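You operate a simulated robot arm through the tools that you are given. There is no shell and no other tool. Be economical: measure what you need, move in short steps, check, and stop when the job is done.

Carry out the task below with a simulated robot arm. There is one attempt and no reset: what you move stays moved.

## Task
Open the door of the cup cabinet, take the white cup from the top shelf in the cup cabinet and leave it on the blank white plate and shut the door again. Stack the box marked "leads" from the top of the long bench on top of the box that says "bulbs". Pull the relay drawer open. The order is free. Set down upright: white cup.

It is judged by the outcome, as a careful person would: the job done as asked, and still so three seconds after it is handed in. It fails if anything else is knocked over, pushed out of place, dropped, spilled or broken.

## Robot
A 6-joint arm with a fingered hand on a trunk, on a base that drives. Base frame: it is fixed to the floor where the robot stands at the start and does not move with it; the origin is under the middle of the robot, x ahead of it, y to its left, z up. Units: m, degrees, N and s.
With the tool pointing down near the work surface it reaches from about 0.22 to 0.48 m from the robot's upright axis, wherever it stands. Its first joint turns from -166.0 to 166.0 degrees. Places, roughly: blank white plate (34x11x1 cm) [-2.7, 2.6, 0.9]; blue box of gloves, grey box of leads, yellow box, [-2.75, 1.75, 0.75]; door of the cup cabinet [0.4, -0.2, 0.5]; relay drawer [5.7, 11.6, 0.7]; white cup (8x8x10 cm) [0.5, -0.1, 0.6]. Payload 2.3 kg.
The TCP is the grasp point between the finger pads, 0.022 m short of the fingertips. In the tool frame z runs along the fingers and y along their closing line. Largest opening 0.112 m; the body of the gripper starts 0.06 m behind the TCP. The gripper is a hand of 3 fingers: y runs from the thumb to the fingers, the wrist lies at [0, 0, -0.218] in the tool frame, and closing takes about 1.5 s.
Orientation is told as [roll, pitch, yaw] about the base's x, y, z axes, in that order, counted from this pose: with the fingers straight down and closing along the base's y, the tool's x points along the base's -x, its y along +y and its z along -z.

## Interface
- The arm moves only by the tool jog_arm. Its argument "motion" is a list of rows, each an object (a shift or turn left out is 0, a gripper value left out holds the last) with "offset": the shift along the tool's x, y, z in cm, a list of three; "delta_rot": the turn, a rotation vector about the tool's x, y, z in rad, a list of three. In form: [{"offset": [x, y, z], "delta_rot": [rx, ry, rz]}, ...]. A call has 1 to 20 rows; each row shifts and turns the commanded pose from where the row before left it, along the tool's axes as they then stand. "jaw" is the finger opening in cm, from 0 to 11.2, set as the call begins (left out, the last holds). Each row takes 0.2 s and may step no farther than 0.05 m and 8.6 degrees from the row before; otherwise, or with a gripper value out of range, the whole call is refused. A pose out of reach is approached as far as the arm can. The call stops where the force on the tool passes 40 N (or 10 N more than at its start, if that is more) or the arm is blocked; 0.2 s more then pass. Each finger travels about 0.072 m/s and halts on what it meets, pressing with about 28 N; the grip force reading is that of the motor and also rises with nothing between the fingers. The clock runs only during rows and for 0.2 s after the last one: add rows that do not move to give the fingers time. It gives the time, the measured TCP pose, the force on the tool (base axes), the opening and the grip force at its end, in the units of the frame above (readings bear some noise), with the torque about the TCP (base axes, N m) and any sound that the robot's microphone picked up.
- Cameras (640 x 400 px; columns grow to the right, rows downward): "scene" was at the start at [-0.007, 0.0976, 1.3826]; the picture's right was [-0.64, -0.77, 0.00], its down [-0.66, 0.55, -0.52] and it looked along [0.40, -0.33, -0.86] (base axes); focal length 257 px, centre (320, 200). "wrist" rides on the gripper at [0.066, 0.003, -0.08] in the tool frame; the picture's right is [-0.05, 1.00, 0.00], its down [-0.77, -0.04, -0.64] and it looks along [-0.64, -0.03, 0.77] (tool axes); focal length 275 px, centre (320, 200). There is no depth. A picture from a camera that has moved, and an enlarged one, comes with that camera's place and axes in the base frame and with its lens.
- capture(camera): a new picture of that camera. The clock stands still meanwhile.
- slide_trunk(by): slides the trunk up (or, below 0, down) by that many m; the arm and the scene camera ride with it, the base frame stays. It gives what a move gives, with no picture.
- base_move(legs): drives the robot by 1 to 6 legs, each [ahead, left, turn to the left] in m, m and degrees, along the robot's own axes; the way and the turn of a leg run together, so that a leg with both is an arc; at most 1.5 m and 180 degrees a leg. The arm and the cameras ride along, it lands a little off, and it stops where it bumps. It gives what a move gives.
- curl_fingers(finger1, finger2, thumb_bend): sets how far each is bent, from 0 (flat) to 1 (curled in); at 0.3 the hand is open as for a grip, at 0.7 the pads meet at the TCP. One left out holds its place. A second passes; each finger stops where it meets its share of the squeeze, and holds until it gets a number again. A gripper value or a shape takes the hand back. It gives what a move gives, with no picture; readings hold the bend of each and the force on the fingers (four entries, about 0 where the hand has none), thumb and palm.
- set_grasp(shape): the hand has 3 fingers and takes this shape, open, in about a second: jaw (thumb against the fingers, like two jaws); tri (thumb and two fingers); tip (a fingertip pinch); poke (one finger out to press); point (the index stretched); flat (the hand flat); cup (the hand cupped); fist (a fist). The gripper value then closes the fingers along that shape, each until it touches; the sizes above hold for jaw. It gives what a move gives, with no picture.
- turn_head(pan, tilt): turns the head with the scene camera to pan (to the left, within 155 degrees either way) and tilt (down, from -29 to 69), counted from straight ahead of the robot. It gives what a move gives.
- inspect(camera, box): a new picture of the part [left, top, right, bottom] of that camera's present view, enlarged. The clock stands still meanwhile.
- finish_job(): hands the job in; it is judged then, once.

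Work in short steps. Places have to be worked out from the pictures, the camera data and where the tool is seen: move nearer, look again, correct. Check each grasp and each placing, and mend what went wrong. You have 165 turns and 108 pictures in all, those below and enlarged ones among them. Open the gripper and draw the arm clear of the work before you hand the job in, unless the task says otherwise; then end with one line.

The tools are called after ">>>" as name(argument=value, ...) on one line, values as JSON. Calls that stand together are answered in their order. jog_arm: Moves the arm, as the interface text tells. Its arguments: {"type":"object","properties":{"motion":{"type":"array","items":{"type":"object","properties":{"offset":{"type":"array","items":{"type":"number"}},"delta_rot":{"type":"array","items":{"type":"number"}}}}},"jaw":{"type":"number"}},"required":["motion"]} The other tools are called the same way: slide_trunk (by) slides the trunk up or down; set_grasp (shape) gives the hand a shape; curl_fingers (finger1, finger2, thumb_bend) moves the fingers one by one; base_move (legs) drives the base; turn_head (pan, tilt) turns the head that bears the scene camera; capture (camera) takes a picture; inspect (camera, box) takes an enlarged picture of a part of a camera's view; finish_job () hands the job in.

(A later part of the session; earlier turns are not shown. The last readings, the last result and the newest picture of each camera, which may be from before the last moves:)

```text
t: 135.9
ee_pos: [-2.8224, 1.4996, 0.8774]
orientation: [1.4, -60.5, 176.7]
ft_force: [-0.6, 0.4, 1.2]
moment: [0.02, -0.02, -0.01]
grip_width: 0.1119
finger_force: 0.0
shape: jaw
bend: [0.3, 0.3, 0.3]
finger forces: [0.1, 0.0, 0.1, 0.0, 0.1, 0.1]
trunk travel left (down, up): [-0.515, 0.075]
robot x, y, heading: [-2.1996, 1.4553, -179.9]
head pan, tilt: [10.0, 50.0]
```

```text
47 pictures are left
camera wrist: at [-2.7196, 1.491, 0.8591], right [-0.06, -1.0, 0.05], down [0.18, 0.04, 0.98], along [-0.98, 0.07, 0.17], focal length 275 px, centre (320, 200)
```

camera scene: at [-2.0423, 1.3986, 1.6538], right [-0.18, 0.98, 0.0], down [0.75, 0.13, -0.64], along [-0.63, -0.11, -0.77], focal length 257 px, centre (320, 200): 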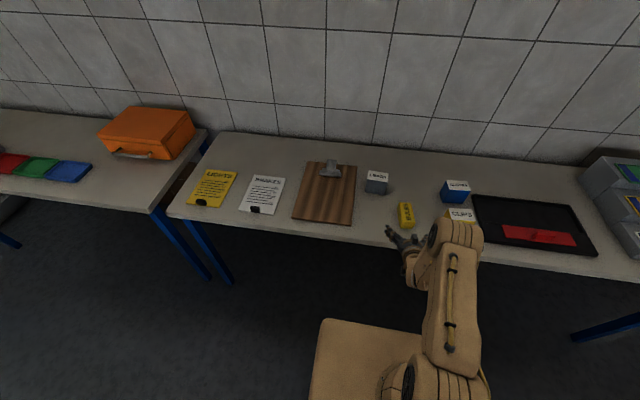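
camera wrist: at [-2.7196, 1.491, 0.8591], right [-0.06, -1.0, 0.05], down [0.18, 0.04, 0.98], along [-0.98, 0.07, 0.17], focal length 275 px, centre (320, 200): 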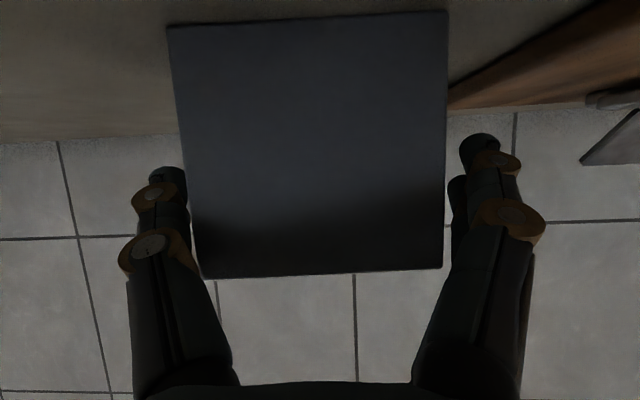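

The box is centred between the fingers. I'll close on it and lift with the trunk.

>>> jog_arm(jaw=6.5, motion=[{}, {}, {}, {}, {}, {}, {}])

>>> slide_trunk(by=0.07)

>>> capture(camera="wrist")

```text
t: 137.5
ee_pos: [-2.8223, 1.4996, 0.8781]
orientation: [1.4, -60.5, 176.7]
ft_force: [1.0, 0.7, -0.4]
moment: [-0.01, -0.04, -0.02]
grip_width: 0.0795
finger_force: 27.9
shape: jaw
bend: [0.65, 0.66, 0.64]
finger forces: [12.6, 12.8, 0.0, 0.0, 25.7, 0.0]
trunk travel left (down, up): [-0.515, 0.075]
robot x, y, heading: [-2.204, 1.4556, -179.8]
head pan, tilt: [10.0, 50.0]
```

```text
t: 138.6
ee_pos: [-2.8219, 1.5004, 0.9478]
orientation: [1.3, -60.6, 176.6]
ft_force: [0.2, 0.5, -1.7]
moment: [0.01, 0.0, -0.04]
grip_width: 0.0796
finger_force: 28.1
shape: jaw
bend: [0.65, 0.66, 0.64]
finger forces: [12.6, 12.9, 0.0, 0.0, 25.6, 0.1]
trunk travel left (down, up): [-0.585, 0.005]
robot x, y, heading: [-2.2029, 1.4556, -180.1]
head pan, tilt: [10.0, 50.0]
```

```text
46 pictures are left
camera wrist: at [-2.7199, 1.491, 0.929], right [-0.06, -1.0, 0.05], down [0.17, 0.04, 0.98], along [-0.98, 0.07, 0.17], focal length 275 px, centre (320, 200)
```

wrist: 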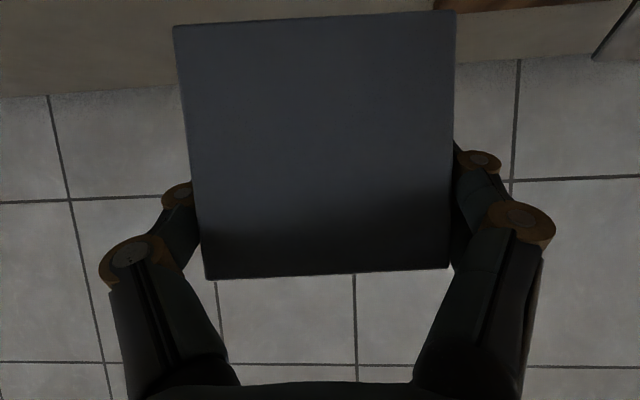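

LEADS is held, its bottom 3 cm above the BULBS top. I'll shift the base back 12.7 cm and right 12 cm to bring it over BULBS.

>>> base_move(legs=[[-0.127, -0.12, 0]])

>>> inspect(camera="scene", box=[300, 140, 480, 260])

>>> capture(camera="wrist")

```text
t: 140.0
ee_pos: [-2.6923, 1.6161, 0.9466]
orientation: [1.6, -60.5, 176.6]
ft_force: [0.0, 0.4, -1.2]
moment: [-0.01, -0.04, -0.02]
grip_width: 0.0795
finger_force: 27.9
shape: jaw
bend: [0.65, 0.66, 0.64]
finger forces: [12.8, 13.0, 0.1, 0.1, 25.7, 0.0]
trunk travel left (down, up): [-0.585, 0.005]
robot x, y, heading: [-2.075, 1.5738, 180.3]
head pan, tilt: [10.0, 50.0]
```

```text
3.33 times, centred on (390, 200) of scene
camera zoom: at [-2.0889, 1.4205, 1.6539], right [-0.17, 0.98, 0.0], down [0.75, 0.13, -0.64], along [-0.63, -0.11, -0.77], focal length 858 px, centre (87, 200)
```

zoom: 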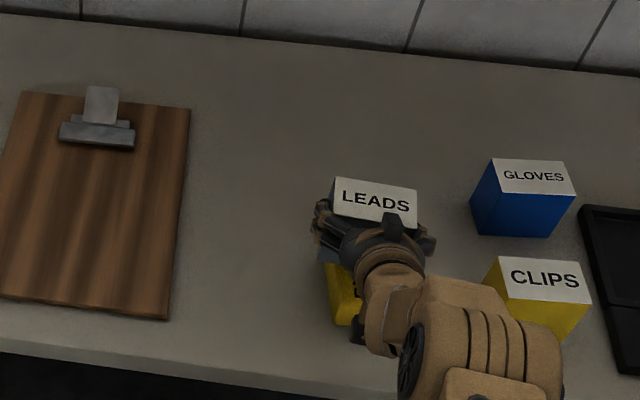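

```text
44 pictures are left
camera wrist: at [-2.5898, 1.6083, 0.9292], right [-0.06, -1.0, 0.05], down [0.18, 0.04, 0.98], along [-0.98, 0.07, 0.17], focal length 275 px, centre (320, 200)
```

wrist: 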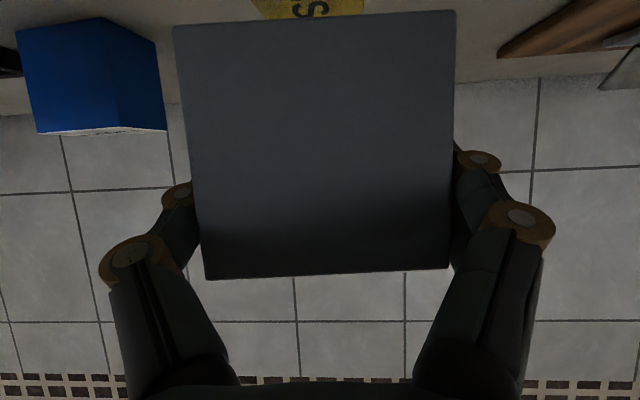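

The held box is centred over BULBS to within about 4 mm. I'll lower the trunk 2.7 cm, then ease down with force feedback.

>>> slide_trunk(by=-0.026)

>>> jog_arm(motion=[{"offset": [0.26, 0, 0.15]}, {"offset": [0.26, 0, 0.15]}, {}])

```text
t: 140.8
ee_pos: [-2.6925, 1.6167, 0.922]
orientation: [1.4, -60.6, 176.7]
ft_force: [1.2, -0.4, 5.2]
moment: [-0.07, 0.04, 0.03]
grip_width: 0.0793
finger_force: 27.5
shape: jaw
bend: [0.65, 0.66, 0.64]
finger forces: [12.8, 13.1, 0.1, 0.0, 26.1, 0.0]
trunk travel left (down, up): [-0.559, 0.031]
robot x, y, heading: [-2.0734, 1.5746, 180.1]
head pan, tilt: [10.0, 50.0]
```

```text
t: 141.6
ee_pos: [-2.6915, 1.6163, 0.9195]
orientation: [1.3, -61.1, 176.8]
ft_force: [-8.5, 1.7, 30.6]
moment: [-0.06, 0.44, -0.02]
grip_width: 0.0794
finger_force: 27.7
shape: jaw
bend: [0.66, 0.66, 0.64]
finger forces: [13.0, 13.0, 0.0, 0.0, 26.8, 0.1]
trunk travel left (down, up): [-0.559, 0.031]
robot x, y, heading: [-2.0734, 1.5725, 179.9]
head pan, tilt: [10.0, 50.0]
```

Contact came slightly early and I'm pressing with 30 N. I'll ease up to a light contact and then release.

>>> jog_arm(motion=[{"offset": [-0.2, 0, -0.12]}, {}])

>>> jog_arm(jaw=11.2, motion=[{}, {}, {}, {}, {}, {}, {}])

>>> capture(camera="wrist")

```text
t: 142.2
ee_pos: [-2.692, 1.6173, 0.9199]
orientation: [1.4, -60.9, 176.8]
ft_force: [-10.0, 0.6, 31.5]
moment: [-0.05, 0.48, -0.05]
grip_width: 0.0795
finger_force: 27.9
shape: jaw
bend: [0.66, 0.66, 0.64]
finger forces: [13.4, 13.3, 0.1, 0.0, 26.4, 0.0]
trunk travel left (down, up): [-0.559, 0.031]
robot x, y, heading: [-2.0757, 1.5712, 179.9]
head pan, tilt: [10.0, 50.0]
```

```text
t: 143.8
ee_pos: [-2.6926, 1.6165, 0.9167]
orientation: [1.4, -60.4, 176.7]
ft_force: [0.9, 0.6, 0.1]
moment: [0.03, -0.04, 0.01]
grip_width: 0.1118
finger_force: 0.0
shape: jaw
bend: [0.3, 0.3, 0.3]
finger forces: [0.0, 0.0, 0.0, 0.0, 0.0, 0.2]
trunk travel left (down, up): [-0.559, 0.031]
robot x, y, heading: [-2.074, 1.576, 180.1]
head pan, tilt: [10.0, 50.0]
```

```text
43 pictures are left
camera wrist: at [-2.5901, 1.6081, 0.8989], right [-0.06, -1.0, 0.05], down [0.18, 0.04, 0.98], along [-0.98, 0.07, 0.17], focal length 275 px, centre (320, 200)
```

wrist: 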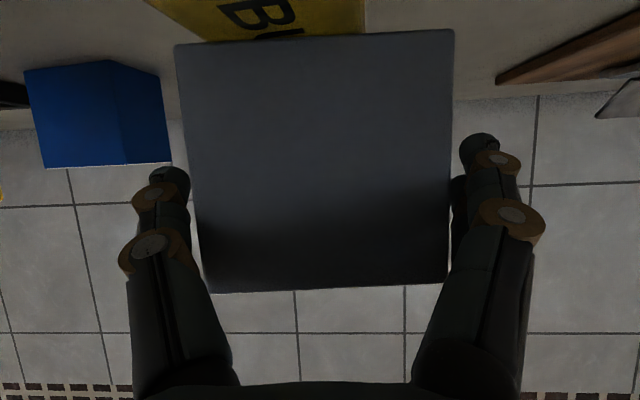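

LEADS rests on BULBS. I'll withdraw straight back, correcting for the small y drift.

>>> jog_arm(motion=[{"offset": [1.0, -0.08, -1.73]}, {"offset": [1.0, -0.08, -1.73]}, {"offset": [1.5, -0.12, -2.6]}, {"offset": [1.5, -0.12, -2.6]}, {"offset": [1.5, -0.12, -2.6]}, {}])

>>> inspect(camera="scene", box=[300, 140, 480, 260])

```text
t: 145.2
ee_pos: [-2.5588, 1.6162, 0.9166]
orientation: [1.5, -60.5, 176.6]
ft_force: [0.2, -0.1, -0.3]
moment: [-0.01, 0.0, 0.01]
grip_width: 0.112
finger_force: 0.0
shape: jaw
bend: [0.3, 0.3, 0.3]
finger forces: [0.1, 0.0, 0.0, 0.1, 0.0, 0.0]
trunk travel left (down, up): [-0.559, 0.031]
robot x, y, heading: [-2.0789, 1.5768, 180.1]
head pan, tilt: [10.0, 50.0]
```

```text
3.33 times, centred on (390, 200) of scene
camera zoom: at [-2.0897, 1.4197, 1.6278], right [-0.17, 0.98, 0.0], down [0.75, 0.13, -0.64], along [-0.63, -0.11, -0.77], focal length 858 px, centre (87, 200)
```

zoom: 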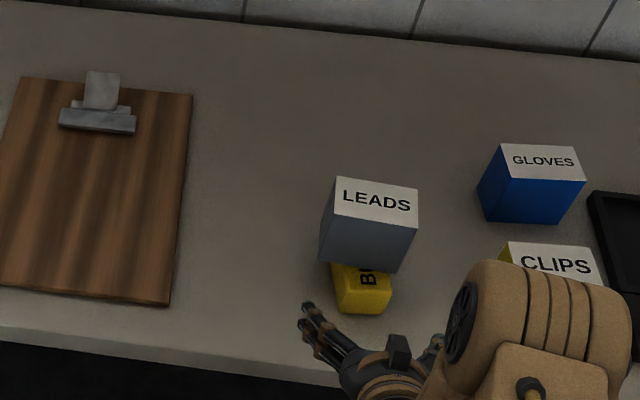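

LEADS is stacked squarely on BULBS. Now I'll drive back along the aisle to close the cabinet door.

>>> base_move(legs=[[-0.1, 0, 0], [0, 1.15, 0], [0, 1.09, 0]])

```text
t: 157.2
ee_pos: [-2.4679, -0.6935, 0.9168]
orientation: [1.4, -60.4, 177.8]
ft_force: [-0.6, -0.1, -0.3]
moment: [-0.02, 0.04, -0.02]
grip_width: 0.1121
finger_force: 0.1
shape: jaw
bend: [0.3, 0.3, 0.3]
finger forces: [0.0, 0.1, 0.1, 0.1, 0.1, 0.0]
trunk travel left (down, up): [-0.559, 0.031]
robot x, y, heading: [-1.9804, -0.726, -179.0]
head pan, tilt: [10.0, 50.0]
```

I'll back out through the gap to x≈−0.6 and turn right to face the cabinet.

>>> base_move(legs=[[-1.38, -0.04, 0], [0, 0, -180]])

>>> turn_head(pan=0, tilt=45)

>>> capture(camera="scene")

```text
t: 171.3
ee_pos: [-0.1768, -0.6782, 0.9171]
orientation: [1.3, -60.5, -2.3]
ft_force: [-0.5, 0.3, 0.1]
moment: [0.0, 0.03, 0.01]
grip_width: 0.1116
finger_force: 0.1
shape: jaw
bend: [0.3, 0.3, 0.3]
finger forces: [0.0, 0.1, 0.1, 0.0, 0.0, 0.0]
trunk travel left (down, up): [-0.559, 0.031]
robot x, y, heading: [-0.6604, -0.6412, 1.1]
head pan, tilt: [10.0, 50.0]
```

```text
t: 172.0
ee_pos: [-0.1768, -0.679, 0.9174]
orientation: [1.4, -60.4, -2.5]
ft_force: [-0.4, -0.6, 0.1]
moment: [-0.01, 0.01, -0.03]
grip_width: 0.112
finger_force: 0.1
shape: jaw
bend: [0.3, 0.3, 0.3]
finger forces: [0.0, 0.0, 0.1, 0.0, 0.0, 0.0]
trunk travel left (down, up): [-0.559, 0.031]
robot x, y, heading: [-0.6609, -0.6414, 1.1]
head pan, tilt: [0.0, 45.0]
```

```text
41 pictures are left
camera scene: at [-0.6429, -0.5012, 1.6347], right [0.02, -1.0, 0.0], down [-0.71, -0.01, -0.71], along [0.71, 0.01, -0.71], focal length 257 px, centre (320, 200)
```

scene: 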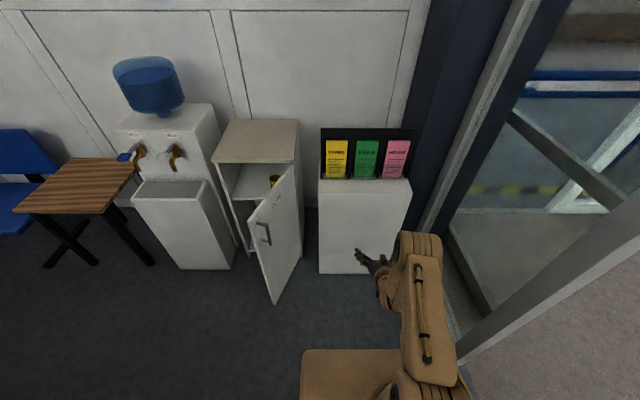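

The door is about 66° open. I'll close the hand, yaw it 35° left, and lower it to door height to push the outer face.

>>> jog_arm(jaw=0, motion=[{"delta_rot": [-0.104, 0.006, -0.06]}, {"delta_rot": [-0.104, 0.006, -0.06]}, {"delta_rot": [-0.104, 0.006, -0.06]}, {"delta_rot": [-0.104, 0.006, -0.06]}, {"delta_rot": [-0.104, 0.006, -0.06]}, {}, {}, {}])

>>> slide_trunk(by=-0.15)

>>> base_move(legs=[[0.23, 0.12, -1.1], [0, 0.12, 0]])

>>> capture(camera="scene")

```text
t: 173.8
ee_pos: [-0.1779, -0.6769, 0.9168]
orientation: [1.7, -59.2, 31.9]
ft_force: [0.3, 0.0, 0.1]
moment: [0.0, -0.01, 0.02]
grip_width: 0.0
finger_force: 28.0
shape: jaw
bend: [0.67, 0.67, 0.75]
finger forces: [0.0, 0.0, 0.0, 0.1, 0.0, 0.0]
trunk travel left (down, up): [-0.559, 0.031]
robot x, y, heading: [-0.6665, -0.6448, 1.0]
head pan, tilt: [0.0, 45.0]
```

```text
t: 175.5
ee_pos: [-0.1764, -0.6772, 0.7664]
orientation: [1.7, -59.2, 31.9]
ft_force: [-0.1, -0.9, 0.7]
moment: [-0.02, -0.03, 0.02]
grip_width: 0.0
finger_force: 27.9
shape: jaw
bend: [0.67, 0.67, 0.75]
finger forces: [0.1, 0.0, 0.1, 0.0, 0.0, 0.0]
trunk travel left (down, up): [-0.409, 0.181]
robot x, y, heading: [-0.6649, -0.643, 0.9]
head pan, tilt: [0.0, 45.0]
```

```text
t: 178.2
ee_pos: [0.0516, -0.4433, 0.7671]
orientation: [1.6, -59.2, 31.1]
ft_force: [0.1, -0.7, -0.7]
moment: [0.0, -0.02, -0.03]
grip_width: 0.0001
finger_force: 28.1
shape: jaw
bend: [0.67, 0.67, 0.75]
finger forces: [0.1, 0.0, 0.0, 0.0, 0.0, 0.1]
trunk travel left (down, up): [-0.409, 0.181]
robot x, y, heading: [-0.431, -0.4008, 0.0]
head pan, tilt: [0.0, 45.0]
```

```text
40 pictures are left
camera scene: at [-0.4115, -0.2586, 1.4846], right [0.0, -1.0, 0.0], down [-0.71, 0.0, -0.71], along [0.71, 0.0, -0.71], focal length 257 px, centre (320, 200)
```

scene: 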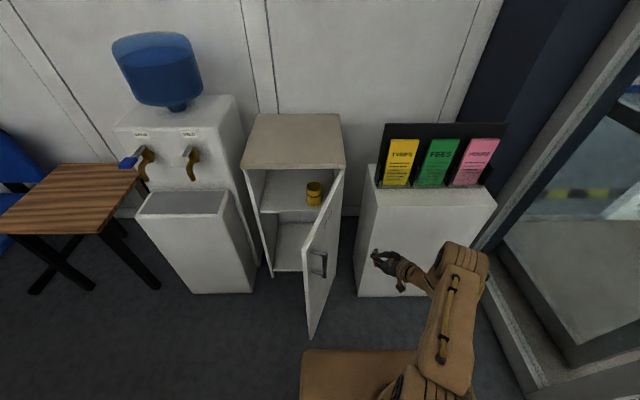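

The hand is to the right of the open door. I'll sweep left with the arm to push it.

>>> jog_arm(motion=[{"offset": [-0.6, 1.9, 1.0]}, {"offset": [-0.6, 1.9, 1.0]}, {"offset": [-0.6, 1.9, 1.0]}, {"offset": [-0.6, 1.9, 1.0]}, {"offset": [-0.6, 1.9, 1.0]}, {"offset": [-0.4, 1.28, 0.68]}, {"offset": [-0.4, 1.28, 0.68]}, {"offset": [-0.4, 1.28, 0.68]}, {"offset": [-0.4, 1.28, 0.68]}, {"offset": [-0.4, 1.28, 0.68]}, {"offset": [-0.4, 1.28, 0.68]}, {"offset": [-0.4, 1.28, 0.68]}, {"offset": [-0.4, 1.28, 0.68]}, {"offset": [-0.4, 1.28, 0.68]}])

>>> capture(camera="scene")

```text
t: 181.2
ee_pos: [0.0489, -0.1958, 0.7693]
orientation: [1.6, -59.1, 31.3]
ft_force: [-0.1, 0.4, 0.5]
moment: [-0.01, 0.02, -0.04]
grip_width: 0.0
finger_force: 28.1
shape: jaw
bend: [0.67, 0.67, 0.76]
finger forces: [0.0, 0.0, 0.1, 0.0, 0.0, 0.0]
trunk travel left (down, up): [-0.409, 0.181]
robot x, y, heading: [-0.4334, -0.4006, -0.1]
head pan, tilt: [0.0, 45.0]
```

```text
39 pictures are left
camera scene: at [-0.4121, -0.2591, 1.4846], right [0.0, -1.0, 0.0], down [-0.71, 0.0, -0.71], along [0.71, 0.0, -0.71], focal length 257 px, centre (320, 200)
```

scene: 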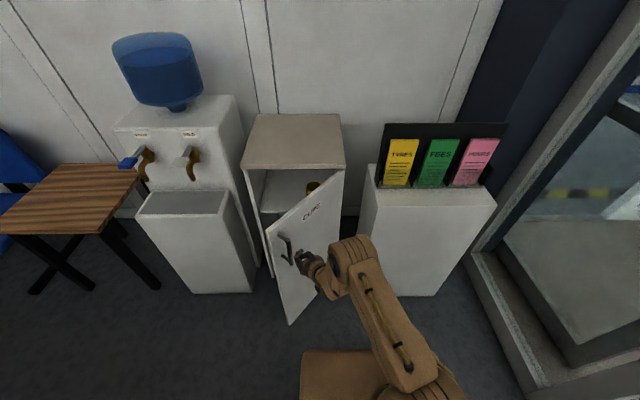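

The door is down to about 47° and moving freely. I'll keep pushing diagonally with a short base move.

>>> base_move(legs=[[0.1, 0.08, 0]])

>>> capture(camera="scene")

```text
t: 182.5
ee_pos: [0.147, -0.1124, 0.7698]
orientation: [1.4, -59.1, 31.4]
ft_force: [-0.5, -0.6, 0.0]
moment: [-0.02, 0.0, 0.0]
grip_width: 0.0
finger_force: 28.1
shape: jaw
bend: [0.67, 0.67, 0.76]
finger forces: [0.1, 0.1, 0.1, 0.1, 0.0, 0.1]
trunk travel left (down, up): [-0.409, 0.181]
robot x, y, heading: [-0.3364, -0.3203, 0.3]
head pan, tilt: [0.0, 45.0]
```

```text
38 pictures are left
camera scene: at [-0.3136, -0.177, 1.4846], right [0.01, -1.0, 0.0], down [-0.71, 0.0, -0.71], along [0.71, 0.0, -0.71], focal length 257 px, centre (320, 200)
```

scene: 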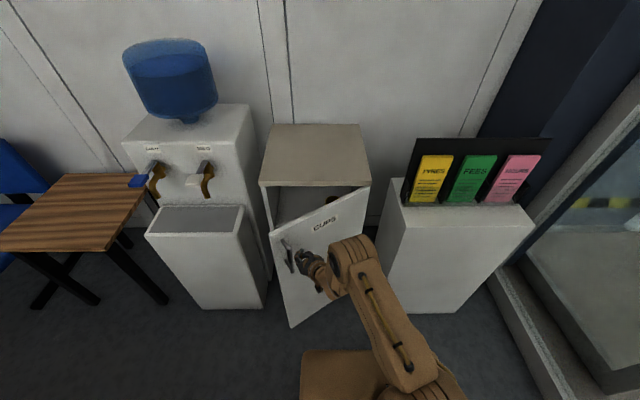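

The door is at about 30°. One more base nudge, then I'll finish with the arm.

>>> base_move(legs=[[0.1, 0.03, 0]])

>>> jog_arm(motion=[{"offset": [-0.65, -0.8, 1.1]}, {"offset": [-0.65, -0.8, 1.1]}, {"offset": [-0.65, -0.8, 1.1]}, {"offset": [-0.65, -0.8, 1.1]}, {"offset": [-0.65, -0.8, 1.1]}, {"offset": [-0.65, -0.8, 1.1]}, {"offset": [-0.65, -0.8, 1.1]}])

>>> capture(camera="scene")

```text
t: 183.7
ee_pos: [0.2458, -0.081, 0.7691]
orientation: [1.6, -59.1, 31.4]
ft_force: [0.5, -0.3, -0.5]
moment: [-0.01, 0.01, 0.02]
grip_width: 0.0001
finger_force: 28.4
shape: jaw
bend: [0.67, 0.68, 0.76]
finger forces: [0.0, 0.0, 0.0, 0.0, 0.1, 0.0]
trunk travel left (down, up): [-0.409, 0.181]
robot x, y, heading: [-0.2377, -0.2848, 0.4]
head pan, tilt: [0.0, 45.0]
```

```text
t: 185.4
ee_pos: [0.341, -0.0791, 0.7667]
orientation: [1.5, -58.6, 31.8]
ft_force: [-29.3, 1.3, 3.9]
moment: [0.0, -0.21, -0.01]
grip_width: 0.0003
finger_force: 27.6
shape: jaw
bend: [0.67, 0.73, 0.76]
finger forces: [0.1, 31.9, 0.1, 0.0, 0.1, 0.0]
trunk travel left (down, up): [-0.409, 0.181]
robot x, y, heading: [-0.2356, -0.2878, 0.4]
head pan, tilt: [0.0, 45.0]
stopped in row 7: the force on the tool passed its limit at 45 N (the readings are from after the stop); the commanded pose is now the measured one
```

```text
37 pictures are left
camera scene: at [-0.2231, -0.147, 1.485], right [0.01, -1.0, 0.0], down [-0.7, -0.01, -0.71], along [0.71, 0.01, -0.7], focal length 257 px, centre (320, 200)
```

scene: 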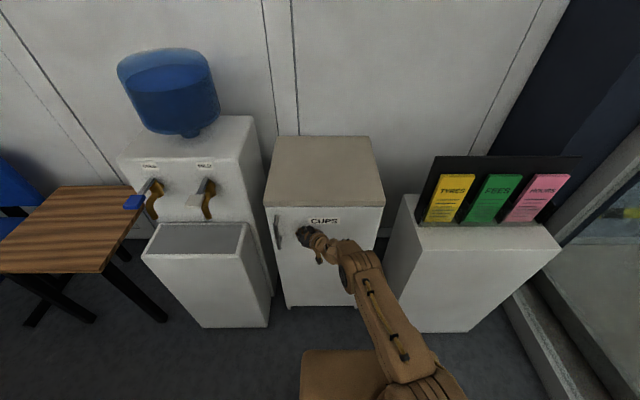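

The door is shut. I'll back off and confirm it stays shut.

>>> base_move(legs=[[-0.3, 0, -0.4]])

>>> capture(camera="scene")

```text
t: 187.4
ee_pos: [0.0488, -0.0839, 0.7656]
orientation: [1.8, -58.6, 31.2]
ft_force: [0.1, -0.1, 0.8]
moment: [0.0, 0.02, -0.01]
grip_width: 0.0
finger_force: 27.9
shape: jaw
bend: [0.67, 0.69, 0.76]
finger forces: [0.0, 0.1, 0.0, 0.0, 0.0, 0.0]
trunk travel left (down, up): [-0.409, 0.181]
robot x, y, heading: [-0.5366, -0.2853, 0.3]
head pan, tilt: [0.0, 45.0]
```

```text
36 pictures are left
camera scene: at [-0.5143, -0.1486, 1.4847], right [0.0, -1.0, 0.0], down [-0.71, 0.0, -0.71], along [0.71, 0.0, -0.71], focal length 257 px, centre (320, 200)
```

scene: 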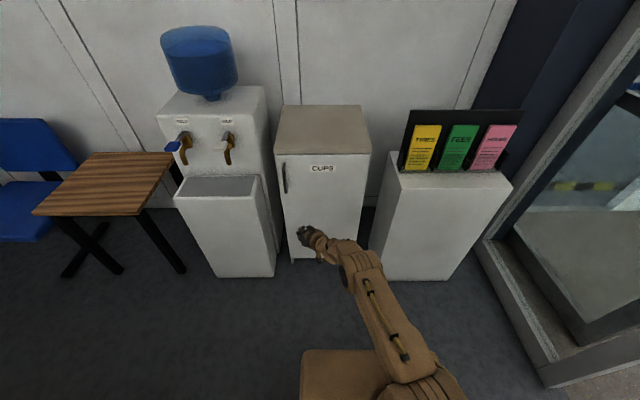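

The cabinet stays shut. I'll tuck the arm in and drive up the aisle toward the relay drawer.

>>> jog_arm(motion=[{"offset": [1.83, -1.75, -3.1]}, {"offset": [1.83, -1.75, -3.1]}, {"offset": [1.83, -1.75, -3.1]}, {"offset": [1.83, -1.75, -3.1]}, {"offset": [1.83, -1.75, -3.1]}, {}])

>>> base_move(legs=[[0.16, 0, 0], [0, 0, 90], [1.4, 0, 0], [1.3, 0, 0]])

>>> turn_head(pan=-10, tilt=15)

>>> capture(camera="scene")

```text
t: 188.8
ee_pos: [-0.0546, -0.2568, 0.7634]
orientation: [1.7, -58.5, 31.2]
ft_force: [0.5, -0.2, 0.0]
moment: [0.01, 0.01, -0.01]
grip_width: 0.0
finger_force: 27.8
shape: jaw
bend: [0.67, 0.69, 0.76]
finger forces: [0.0, 0.0, 0.0, 0.0, 0.1, 0.0]
trunk travel left (down, up): [-0.409, 0.181]
robot x, y, heading: [-0.5362, -0.2873, 0.1]
head pan, tilt: [0.0, 45.0]
```

```text
t: 206.8
ee_pos: [-0.4223, 2.8942, 0.7631]
orientation: [1.7, -58.4, 119.5]
ft_force: [0.1, 0.0, 0.0]
moment: [0.03, -0.02, 0.01]
grip_width: 0.0001
finger_force: 28.1
shape: jaw
bend: [0.67, 0.69, 0.76]
finger forces: [0.1, 0.0, 0.0, 0.1, 0.0, 0.0]
trunk travel left (down, up): [-0.409, 0.181]
robot x, y, heading: [-0.4029, 2.4121, 88.6]
head pan, tilt: [0.0, 45.0]
```

```text
t: 207.8
ee_pos: [-0.4203, 2.8934, 0.7626]
orientation: [1.6, -58.6, 119.6]
ft_force: [0.4, 0.2, 0.7]
moment: [0.0, 0.0, -0.02]
grip_width: 0.0
finger_force: 27.9
shape: jaw
bend: [0.67, 0.69, 0.76]
finger forces: [0.0, 0.0, 0.0, 0.1, 0.1, 0.1]
trunk travel left (down, up): [-0.409, 0.181]
robot x, y, heading: [-0.4053, 2.4114, 88.6]
head pan, tilt: [-10.0, 15.0]
```

```text
35 pictures are left
camera scene: at [-0.5251, 2.4481, 1.5315], right [0.98, -0.2, 0.0], down [-0.05, -0.25, -0.97], along [0.19, 0.95, -0.26], focal length 257 px, centre (320, 200)
```

scene: 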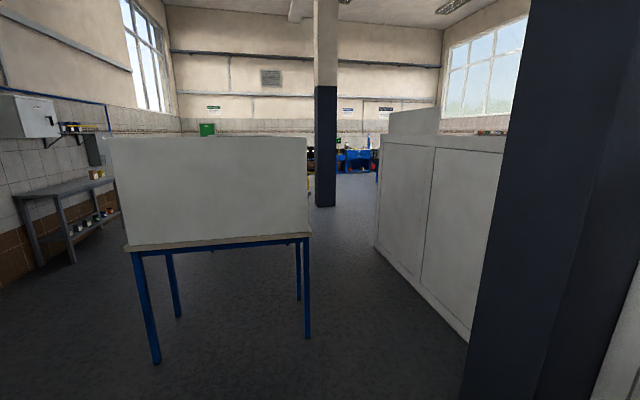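

The passage runs between the blue-legged table (edge x≈−0.3) and the pillar (x≈0.54). I'll thread it along x≈0.13.

>>> base_move(legs=[[0, 0, 1.4], [0.9, -0.28, 0], [0, -0.25, 0]])

>>> capture(camera="scene")

```text
t: 214.5
ee_pos: [0.0927, 3.7889, 0.7633]
orientation: [1.8, -58.6, 120.7]
ft_force: [-0.5, -1.0, 0.4]
moment: [-0.01, 0.0, -0.03]
grip_width: 0.0
finger_force: 28.9
shape: jaw
bend: [0.67, 0.69, 0.76]
finger forces: [0.0, 0.0, 0.0, 0.0, 0.0, 0.0]
trunk travel left (down, up): [-0.409, 0.181]
robot x, y, heading: [0.1235, 3.3094, 90.1]
head pan, tilt: [-10.0, 15.0]
```

```text
34 pictures are left
camera scene: at [-0.0009, 3.3412, 1.5316], right [0.98, -0.18, 0.0], down [-0.05, -0.25, -0.97], along [0.17, 0.95, -0.26], focal length 257 px, centre (320, 200)
```

scene: 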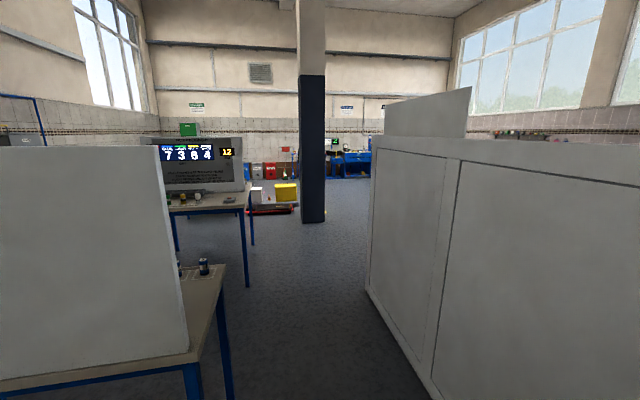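

The passage is clear. I'll continue ahead 2.8 m past the end of the partition and look toward the drawer.

>>> base_move(legs=[[1.4, 0, 0], [1.4, 0, 0]])

>>> turn_head(pan=-45, tilt=15)

>>> capture(camera="scene")

```text
t: 228.1
ee_pos: [0.0558, 6.5931, 0.7634]
orientation: [1.8, -58.7, 122.5]
ft_force: [0.1, -0.8, 0.1]
moment: [0.02, 0.0, 0.01]
grip_width: 0.0001
finger_force: 27.6
shape: jaw
bend: [0.67, 0.69, 0.76]
finger forces: [0.0, 0.0, 0.0, 0.1, 0.0, 0.0]
trunk travel left (down, up): [-0.409, 0.181]
robot x, y, heading: [0.1031, 6.1142, 91.6]
head pan, tilt: [-10.0, 15.0]
```

```text
t: 229.1
ee_pos: [0.0552, 6.5925, 0.7634]
orientation: [1.8, -58.7, 122.6]
ft_force: [-1.2, -0.2, 0.5]
moment: [0.03, -0.02, -0.02]
grip_width: 0.0001
finger_force: 28.1
shape: jaw
bend: [0.67, 0.69, 0.76]
finger forces: [0.1, 0.1, 0.0, 0.1, 0.0, 0.1]
trunk travel left (down, up): [-0.409, 0.181]
robot x, y, heading: [0.0987, 6.1136, 91.8]
head pan, tilt: [-45.0, 15.0]
```

```text
33 pictures are left
camera scene: at [0.0271, 6.1171, 1.5315], right [0.73, -0.69, 0.0], down [-0.18, -0.19, -0.97], along [0.66, 0.7, -0.26], focal length 257 px, centre (320, 200)
```

scene: 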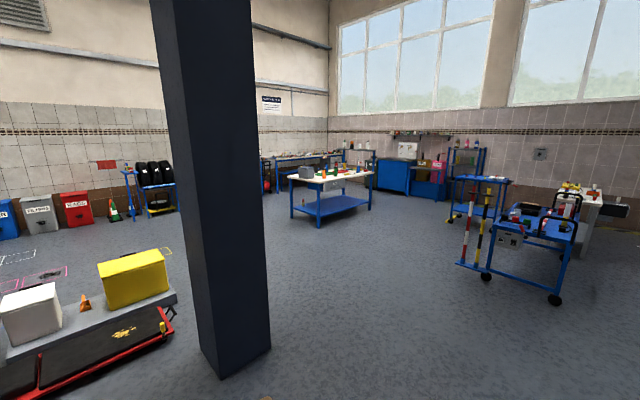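

The drawer at (5.7, 11.6, 0.7) should project near (332, 157). I'll zoom in there.

>>> inspect(camera="scene", box=[250, 110, 490, 240])

```text
2.67 times, centred on (370, 175) of scene
camera zoom: at [0.0271, 6.1171, 1.5315], right [0.73, -0.69, 0.0], down [-0.18, -0.19, -0.97], along [0.66, 0.7, -0.26], focal length 686 px, centre (187, 267)
```

zoom: 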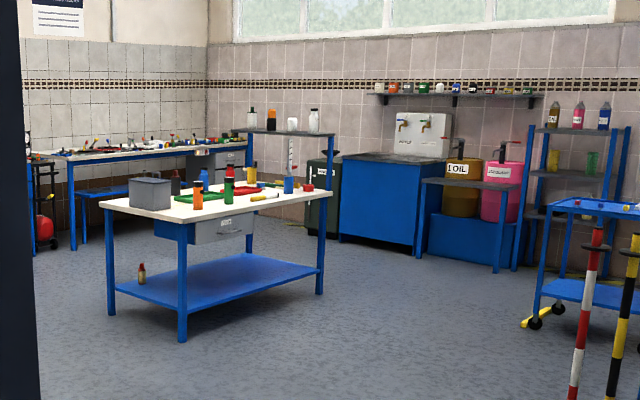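

The relay drawer sits under the far bench near (5.7, 11.6), with a work table at x 2.7–4.2, y 9.0–9.7 on the way. I'll drive to about (2.6, 8.1) first, passing the pillar.

>>> base_move(legs=[[0, 0, -53], [1.5, 0, 0], [1.5, 0, 0]])

>>> turn_head(pan=0, tilt=20)

>>> capture(camera="scene")

```text
t: 245.9
ee_pos: [2.7397, 8.3962, 0.7638]
orientation: [1.7, -58.6, 71.4]
ft_force: [0.0, 0.5, 0.6]
moment: [0.01, 0.02, 0.0]
grip_width: 0.0002
finger_force: 28.5
shape: jaw
bend: [0.67, 0.69, 0.76]
finger forces: [0.1, 0.0, 0.0, 0.0, 0.0, 0.1]
trunk travel left (down, up): [-0.409, 0.181]
robot x, y, heading: [2.3934, 8.0601, 40.5]
head pan, tilt: [-45.0, 15.0]
```

```text
t: 247.0
ee_pos: [2.7401, 8.3964, 0.7638]
orientation: [1.7, -58.5, 71.4]
ft_force: [-0.1, -0.2, -1.0]
moment: [0.02, 0.02, 0.03]
grip_width: 0.0001
finger_force: 27.8
shape: jaw
bend: [0.67, 0.69, 0.76]
finger forces: [0.0, 0.0, 0.1, 0.0, 0.0, 0.0]
trunk travel left (down, up): [-0.409, 0.181]
robot x, y, heading: [2.3944, 8.0577, 40.6]
head pan, tilt: [0.0, 20.0]
```

```text
31 pictures are left
camera scene: at [2.3288, 8.1888, 1.5234], right [0.65, -0.76, 0.0], down [-0.26, -0.22, -0.94], along [0.71, 0.61, -0.34], focal length 257 px, centre (320, 200)
```

scene: 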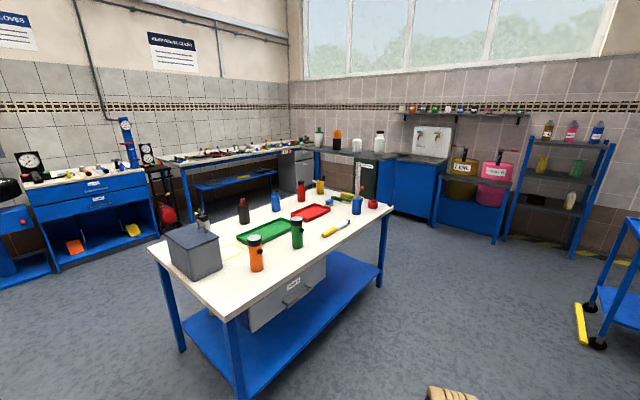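

The lane is clear along y≈8.3 and then up x≈4.9 between the table and the sink. I'll drive it.

>>> base_move(legs=[[0, 0, -33.6], [1.2, 0, 0], [1.18, 0, 0], [0, 0, 83], [1.3, -0.2, 0]])

>>> turn_head(pan=-15, tilt=30)

>>> capture(camera="scene")

```text
t: 269.9
ee_pos: [4.9765, 10.0721, 0.7636]
orientation: [1.6, -58.6, 119.3]
ft_force: [0.7, 1.0, -0.7]
moment: [-0.02, -0.02, 0.03]
grip_width: 0.0002
finger_force: 28.3
shape: jaw
bend: [0.67, 0.69, 0.76]
finger forces: [0.0, 0.0, 0.1, 0.0, 0.1, 0.0]
trunk travel left (down, up): [-0.409, 0.181]
robot x, y, heading: [4.9934, 9.5937, 88.3]
head pan, tilt: [0.0, 20.0]
```

```text
t: 270.6
ee_pos: [4.9764, 10.071, 0.7636]
orientation: [1.7, -58.5, 119.2]
ft_force: [0.5, -0.4, 0.5]
moment: [-0.02, -0.02, -0.01]
grip_width: 0.0003
finger_force: 28.0
shape: jaw
bend: [0.67, 0.69, 0.76]
finger forces: [0.0, 0.0, 0.0, 0.1, 0.0, 0.1]
trunk travel left (down, up): [-0.409, 0.181]
robot x, y, heading: [4.9943, 9.5927, 88.2]
head pan, tilt: [-15.0, 30.0]
```

```text
30 pictures are left
camera scene: at [4.8777, 9.6218, 1.5074], right [0.96, -0.29, 0.0], down [-0.14, -0.48, -0.87], along [0.25, 0.83, -0.5], focal length 257 px, centre (320, 200)
```

scene: 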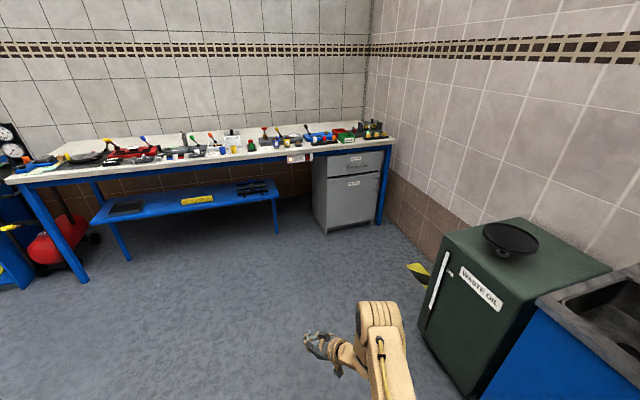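

A grey drawer unit stands under the far bench at the right. I'll zoom in to read the labels.

>>> inspect(camera="scene", box=[270, 120, 410, 240])

```text
3.33 times, centred on (340, 180) of scene
camera zoom: at [4.8777, 9.6218, 1.5074], right [0.96, -0.29, 0.0], down [-0.14, -0.48, -0.87], along [0.25, 0.83, -0.5], focal length 858 px, centre (253, 267)
```

zoom: 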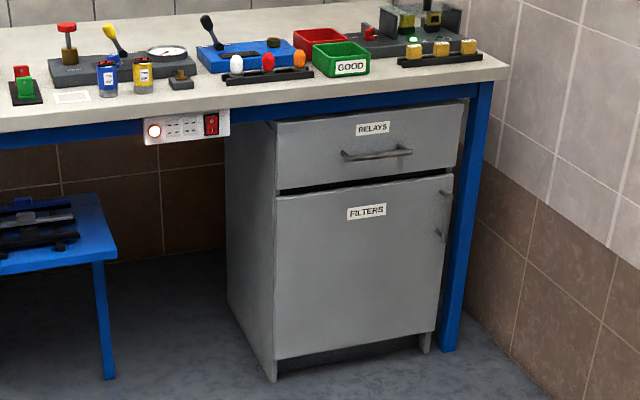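

The RELAYS drawer has a horizontal bar handle at about (5.745, 11.43, z≈0.69). I'll position the base left of the waste-oil box with room to pull back.

>>> base_move(legs=[[0, 0, 1.8], [0.95, 0, 0], [0, -0.46, 0]])

>>> jog_arm(jaw=9, motion=[{"offset": [0, 0, 0.4], "delta_rot": [0.0926, 0, 0.0556]}, {"offset": [0, 0, 0.4], "delta_rot": [0.0926, 0, 0.0556]}, {"offset": [0, 0, 0.4], "delta_rot": [0.0926, 0, 0.0556]}, {"offset": [0, 0, 0.4], "delta_rot": [0.0926, 0, 0.0556]}, {"offset": [0, 0, 0.4], "delta_rot": [0.0926, 0, 0.0556]}, {"offset": [0, 0, 0.5], "delta_rot": [0, -0.1375, 0]}, {"offset": [0, 0, 0.5], "delta_rot": [0, -0.1375, 0]}, {"offset": [0, 0, 0.5], "delta_rot": [0, -0.1375, 0]}, {"offset": [0, 0, 0.5], "delta_rot": [0, -0.1375, 0]}, {}])

>>> capture(camera="wrist")

```text
t: 278.4
ee_pos: [5.4128, 11.0275, 0.7637]
orientation: [1.8, -58.6, 121.3]
ft_force: [0.2, 0.3, -0.4]
moment: [-0.04, -0.02, 0.02]
grip_width: 0.0003
finger_force: 27.5
shape: jaw
bend: [0.67, 0.69, 0.76]
finger forces: [0.1, 0.0, 0.0, 0.1, 0.0, 0.0]
trunk travel left (down, up): [-0.409, 0.181]
robot x, y, heading: [5.4482, 10.5439, 90.3]
head pan, tilt: [-15.0, 30.0]
```

```text
t: 280.6
ee_pos: [5.4065, 11.0624, 0.7467]
orientation: [68.5, -89.4, 23.3]
ft_force: [-0.6, -0.4, -0.4]
moment: [-0.01, -0.02, 0.03]
grip_width: 0.0897
finger_force: 0.0
shape: jaw
bend: [0.59, 0.59, 0.55]
finger forces: [0.1, 0.0, 0.0, 0.0, 0.0, 0.0]
trunk travel left (down, up): [-0.409, 0.181]
robot x, y, heading: [5.4438, 10.5454, 90.3]
head pan, tilt: [-15.0, 30.0]
```

```text
28 pictures are left
camera wrist: at [5.4053, 10.9792, 0.6815], right [-1.0, -0.03, 0.06], down [0.06, -0.63, 0.77], along [0.01, 0.78, 0.63], focal length 275 px, centre (320, 200)
```

wrist: 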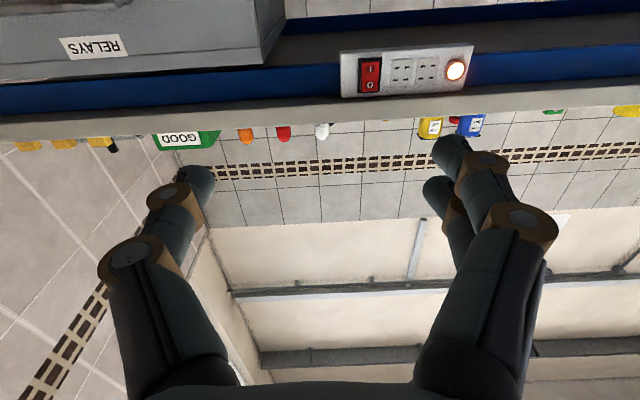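

The tool is level and facing the bench. I'll roll it 90° so the fingers close vertically on the horizontal bar.

>>> jog_arm(motion=[{"delta_rot": [0, 0, 0.1428]}, {"delta_rot": [0, 0, 0.1428]}, {"delta_rot": [0, 0, 0.1428]}, {"delta_rot": [0, 0, 0.1428]}, {"delta_rot": [0, 0, 0.1428]}, {"delta_rot": [0, 0, 0.1428]}, {"delta_rot": [0, 0, 0.1428]}, {"delta_rot": [0, 0, 0.1428]}, {"delta_rot": [0, 0, 0.1428]}, {"delta_rot": [0, 0, 0.1428]}, {"delta_rot": [0, 0, 0.1428]}, {}])

>>> capture(camera="wrist")

```text
t: 283.1
ee_pos: [5.4072, 11.0602, 0.7458]
orientation: [89.7, 0.6, 1.8]
ft_force: [0.1, 0.8, -0.5]
moment: [0.03, 0.0, -0.03]
grip_width: 0.0898
finger_force: 0.1
shape: jaw
bend: [0.59, 0.59, 0.55]
finger forces: [0.0, 0.0, 0.0, 0.0, 0.1, 0.0]
trunk travel left (down, up): [-0.409, 0.181]
robot x, y, heading: [5.4454, 10.5428, 90.4]
head pan, tilt: [-15.0, 30.0]
```

```text
27 pictures are left
camera wrist: at [5.3437, 10.9765, 0.7501], right [0.06, 0.01, 1.0], down [0.79, -0.61, -0.04], along [0.61, 0.79, -0.04], focal length 275 px, centre (320, 200)
```

wrist: 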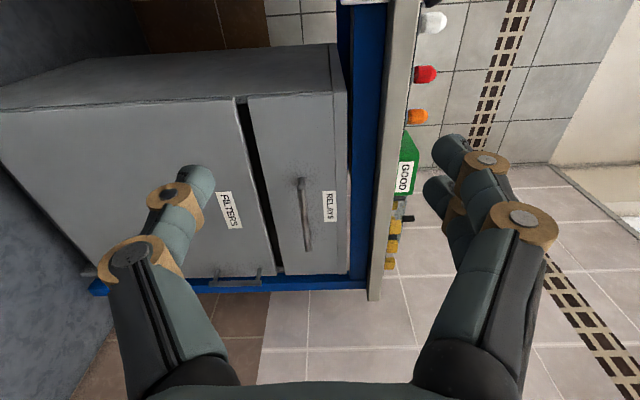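

The handle is clearly visible at about x 5.64–5.82, z≈0.685. I'll drive forward 0.2 m and shift the hand right and down to line up with it.

>>> base_move(legs=[[0.18, 0, 0]])

>>> jog_arm(motion=[{"offset": [-2.9, -0.6, 0]}, {"offset": [-2.9, -0.6, 0]}, {"offset": [-2.9, -0.6, 0]}, {"offset": [-2.9, -0.6, 0]}, {"offset": [-2.9, -0.6, 0]}, {"offset": [-2.9, -0.6, 0]}, {"offset": [-2.9, -0.6, 0]}, {"offset": [-2.9, -0.6, 0]}, {"offset": [-2.9, -0.6, 0]}, {"offset": [-2.9, -0.6, 0]}, {}])

>>> capture(camera="wrist")

>>> capture(camera="scene")

```text
t: 284.6
ee_pos: [5.4083, 11.2404, 0.7459]
orientation: [89.7, 0.5, 1.6]
ft_force: [0.2, 0.2, 0.0]
moment: [-0.01, 0.0, 0.0]
grip_width: 0.0899
finger_force: 0.1
shape: jaw
bend: [0.59, 0.59, 0.55]
finger forces: [0.0, 0.0, 0.1, 0.0, 0.0, 0.1]
trunk travel left (down, up): [-0.409, 0.181]
robot x, y, heading: [5.4475, 10.7225, 90.0]
head pan, tilt: [-15.0, 30.0]
```

```text
t: 287.1
ee_pos: [5.6752, 11.2196, 0.7483]
orientation: [89.6, 0.5, 1.5]
ft_force: [0.5, -0.3, 0.0]
moment: [0.01, 0.01, 0.02]
grip_width: 0.0899
finger_force: 0.1
shape: jaw
bend: [0.59, 0.59, 0.55]
finger forces: [0.0, 0.1, 0.1, 0.0, 0.0, 0.0]
out of reach, approached as far as the arm can: row 5, 6, 7, 8, 9, 10
trunk travel left (down, up): [-0.409, 0.181]
robot x, y, heading: [5.4448, 10.7288, 90.1]
head pan, tilt: [-15.0, 30.0]
```

```text
26 pictures are left
camera wrist: at [5.6108, 11.1349, 0.7526], right [0.06, 0.01, 1.0], down [0.79, -0.62, -0.04], along [0.61, 0.79, -0.04], focal length 275 px, centre (320, 200)
```

wrist: 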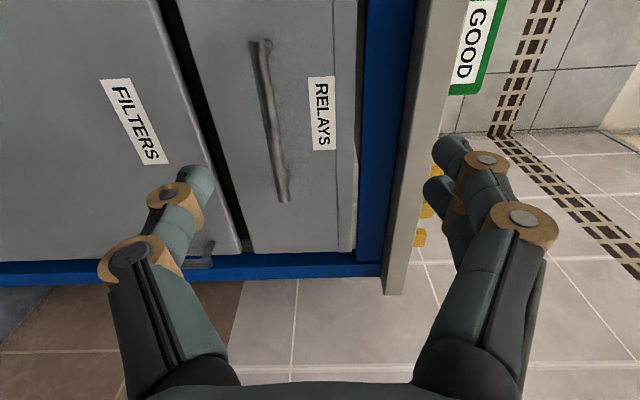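

```text
25 pictures are left
camera scene: at [5.3303, 10.7535, 1.5073], right [0.97, -0.26, 0.0], down [-0.13, -0.48, -0.87], along [0.22, 0.84, -0.5], focal length 257 px, centre (320, 200)
```

scene: 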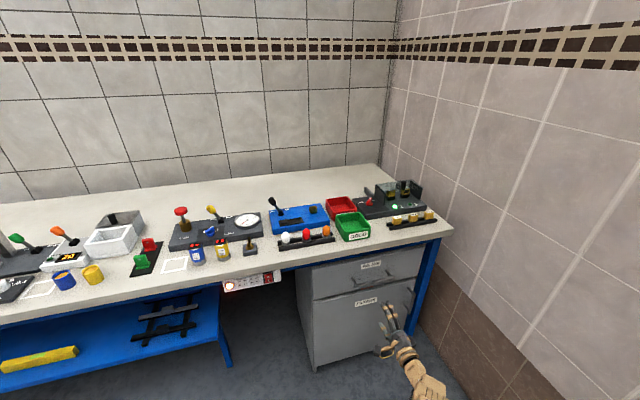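

Triangulated over two hand positions, the bar is at y≈11.437, z≈0.688, x 5.65–5.835. I'll lower the trunk 6 cm and drive forward 0.14 m, stopping short of it.

>>> slide_trunk(by=-0.06)

>>> base_move(legs=[[0.14, 0, 0]])

>>> capture(camera="wrist")

```text
t: 288.1
ee_pos: [5.6742, 11.2188, 0.6884]
orientation: [89.6, 0.5, 1.5]
ft_force: [0.3, -0.1, 0.5]
moment: [-0.03, -0.04, -0.02]
grip_width: 0.09
finger_force: 0.0
shape: jaw
bend: [0.59, 0.59, 0.55]
finger forces: [0.0, 0.0, 0.0, 0.0, 0.0, 0.0]
trunk travel left (down, up): [-0.349, 0.241]
robot x, y, heading: [5.4462, 10.7275, 90.4]
head pan, tilt: [-15.0, 30.0]
```

```text
t: 289.4
ee_pos: [5.6719, 11.3615, 0.6881]
orientation: [89.5, 0.5, 1.6]
ft_force: [0.0, -0.4, -0.6]
moment: [0.0, 0.01, -0.01]
grip_width: 0.0899
finger_force: 0.1
shape: jaw
bend: [0.59, 0.59, 0.55]
finger forces: [0.0, 0.0, 0.0, 0.1, 0.0, 0.0]
trunk travel left (down, up): [-0.349, 0.241]
robot x, y, heading: [5.4447, 10.8694, 90.3]
head pan, tilt: [-15.0, 30.0]
```

```text
24 pictures are left
camera wrist: at [5.6087, 11.2776, 0.6923], right [0.06, 0.01, 1.0], down [0.79, -0.61, -0.04], along [0.61, 0.79, -0.04], focal length 275 px, centre (320, 200)
```

wrist: 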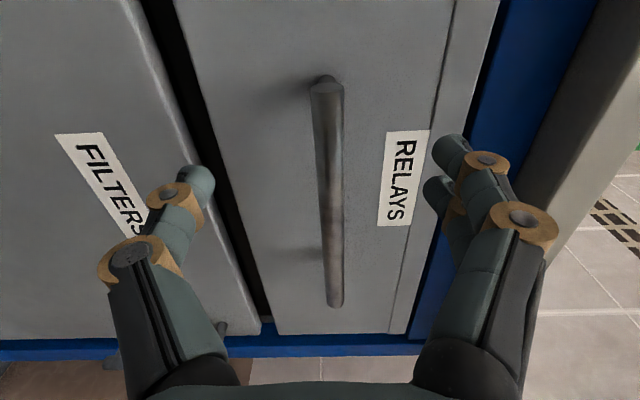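

The bar is centred between the fingers at z≈0.69. I'll move forward 7 cm and 2 cm right onto it.

>>> jog_arm(motion=[{"offset": [-0.7, 0.1, 1.8]}, {"offset": [-0.7, 0.1, 1.8]}, {"offset": [-0.3, 0, 1.8]}, {"offset": [0, 0, 1.6]}, {}])

>>> capture(camera="wrist")

```text
t: 290.6
ee_pos: [5.6688, 11.4063, 0.7145]
orientation: [89.4, 0.5, 1.6]
ft_force: [0.5, 0.5, 0.2]
moment: [-0.01, 0.0, 0.03]
grip_width: 0.0901
finger_force: 0.0
shape: jaw
bend: [0.59, 0.59, 0.55]
finger forces: [0.0, 0.0, 0.0, 0.0, 0.1, 0.0]
out of reach, approached as far as the arm can: row 1, 2, 3, 4
trunk travel left (down, up): [-0.349, 0.241]
robot x, y, heading: [5.4489, 10.8652, 90.1]
head pan, tilt: [-15.0, 30.0]
```

```text
23 pictures are left
camera wrist: at [5.6039, 11.3227, 0.7193], right [0.06, 0.01, 1.0], down [0.79, -0.61, -0.04], along [0.61, 0.79, -0.04], focal length 275 px, centre (320, 200)
```

wrist: 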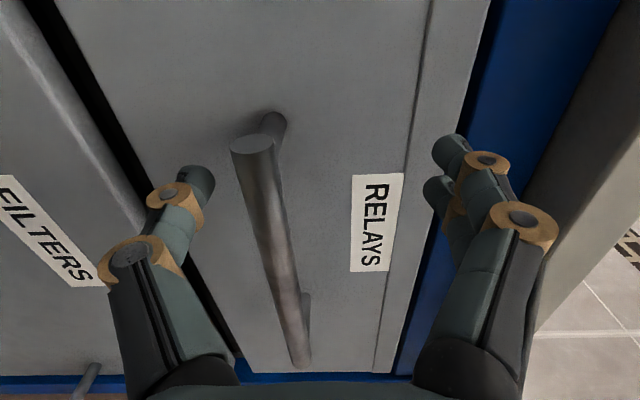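

I've hit a reach boundary that raised the hand. I'll fix it with the trunk (−2.6 cm) and a small base nudge forward and right.

>>> slide_trunk(by=-0.026)

>>> base_move(legs=[[0.025, -0.03, 0]])

>>> capture(camera="wrist")

```text
t: 291.3
ee_pos: [5.6672, 11.4067, 0.6898]
orientation: [89.5, 0.5, 1.5]
ft_force: [0.6, -0.4, 0.3]
moment: [-0.02, -0.01, 0.02]
grip_width: 0.0899
finger_force: 0.1
shape: jaw
bend: [0.59, 0.59, 0.55]
finger forces: [0.1, 0.0, 0.0, 0.1, 0.1, 0.0]
trunk travel left (down, up): [-0.323, 0.267]
robot x, y, heading: [5.4452, 10.8649, 90.3]
head pan, tilt: [-15.0, 30.0]
```

```text
t: 292.2
ee_pos: [5.6987, 11.4309, 0.6889]
orientation: [89.5, 0.6, 1.6]
ft_force: [0.6, -0.1, 0.0]
moment: [0.02, 0.0, 0.0]
grip_width: 0.0898
finger_force: 0.0
shape: jaw
bend: [0.59, 0.59, 0.55]
finger forces: [0.0, 0.0, 0.0, 0.1, 0.0, 0.0]
trunk travel left (down, up): [-0.323, 0.267]
robot x, y, heading: [5.4764, 10.8937, 90.3]
head pan, tilt: [-15.0, 30.0]
```

```text
22 pictures are left
camera wrist: at [5.6343, 11.3483, 0.6929], right [0.06, 0.01, 1.0], down [0.79, -0.61, -0.04], along [0.61, 0.79, -0.04], focal length 275 px, centre (320, 200)
```

wrist: 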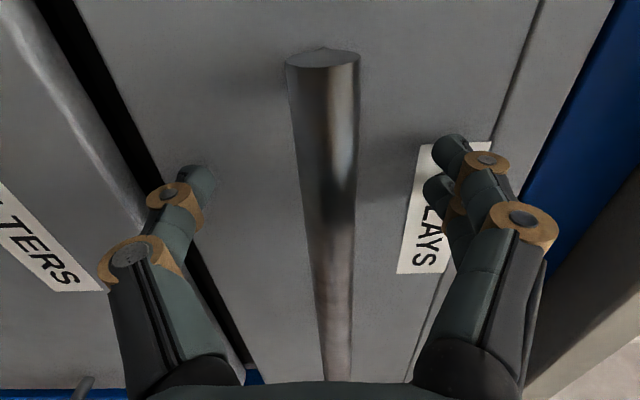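

The bar is between the fingers at the right depth. I'll close on it.

>>> jog_arm(jaw=0, motion=[{}, {}, {}, {}, {}, {}, {}])

>>> capture(camera="wrist")

```text
t: 293.8
ee_pos: [5.6974, 11.4322, 0.6891]
orientation: [89.4, 0.5, 1.5]
ft_force: [-0.1, 1.5, 1.9]
moment: [-0.03, 0.01, -0.01]
grip_width: 0.0001
finger_force: 28.1
shape: jaw
bend: [0.67, 0.67, 0.75]
finger forces: [0.1, 0.0, 0.1, 0.1, 1.3, 0.0]
trunk travel left (down, up): [-0.323, 0.267]
robot x, y, heading: [5.4788, 10.8914, 90.3]
head pan, tilt: [-15.0, 30.0]
```

```text
21 pictures are left
camera wrist: at [5.634, 11.3481, 0.6934], right [0.06, 0.01, 1.0], down [0.79, -0.61, -0.04], along [0.61, 0.79, -0.04], focal length 275 px, centre (320, 200)
```

wrist: 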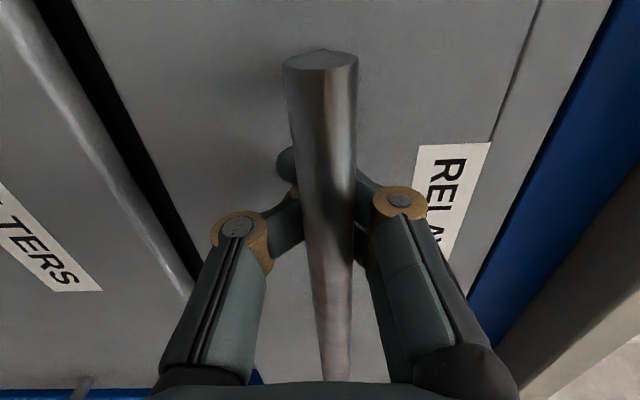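

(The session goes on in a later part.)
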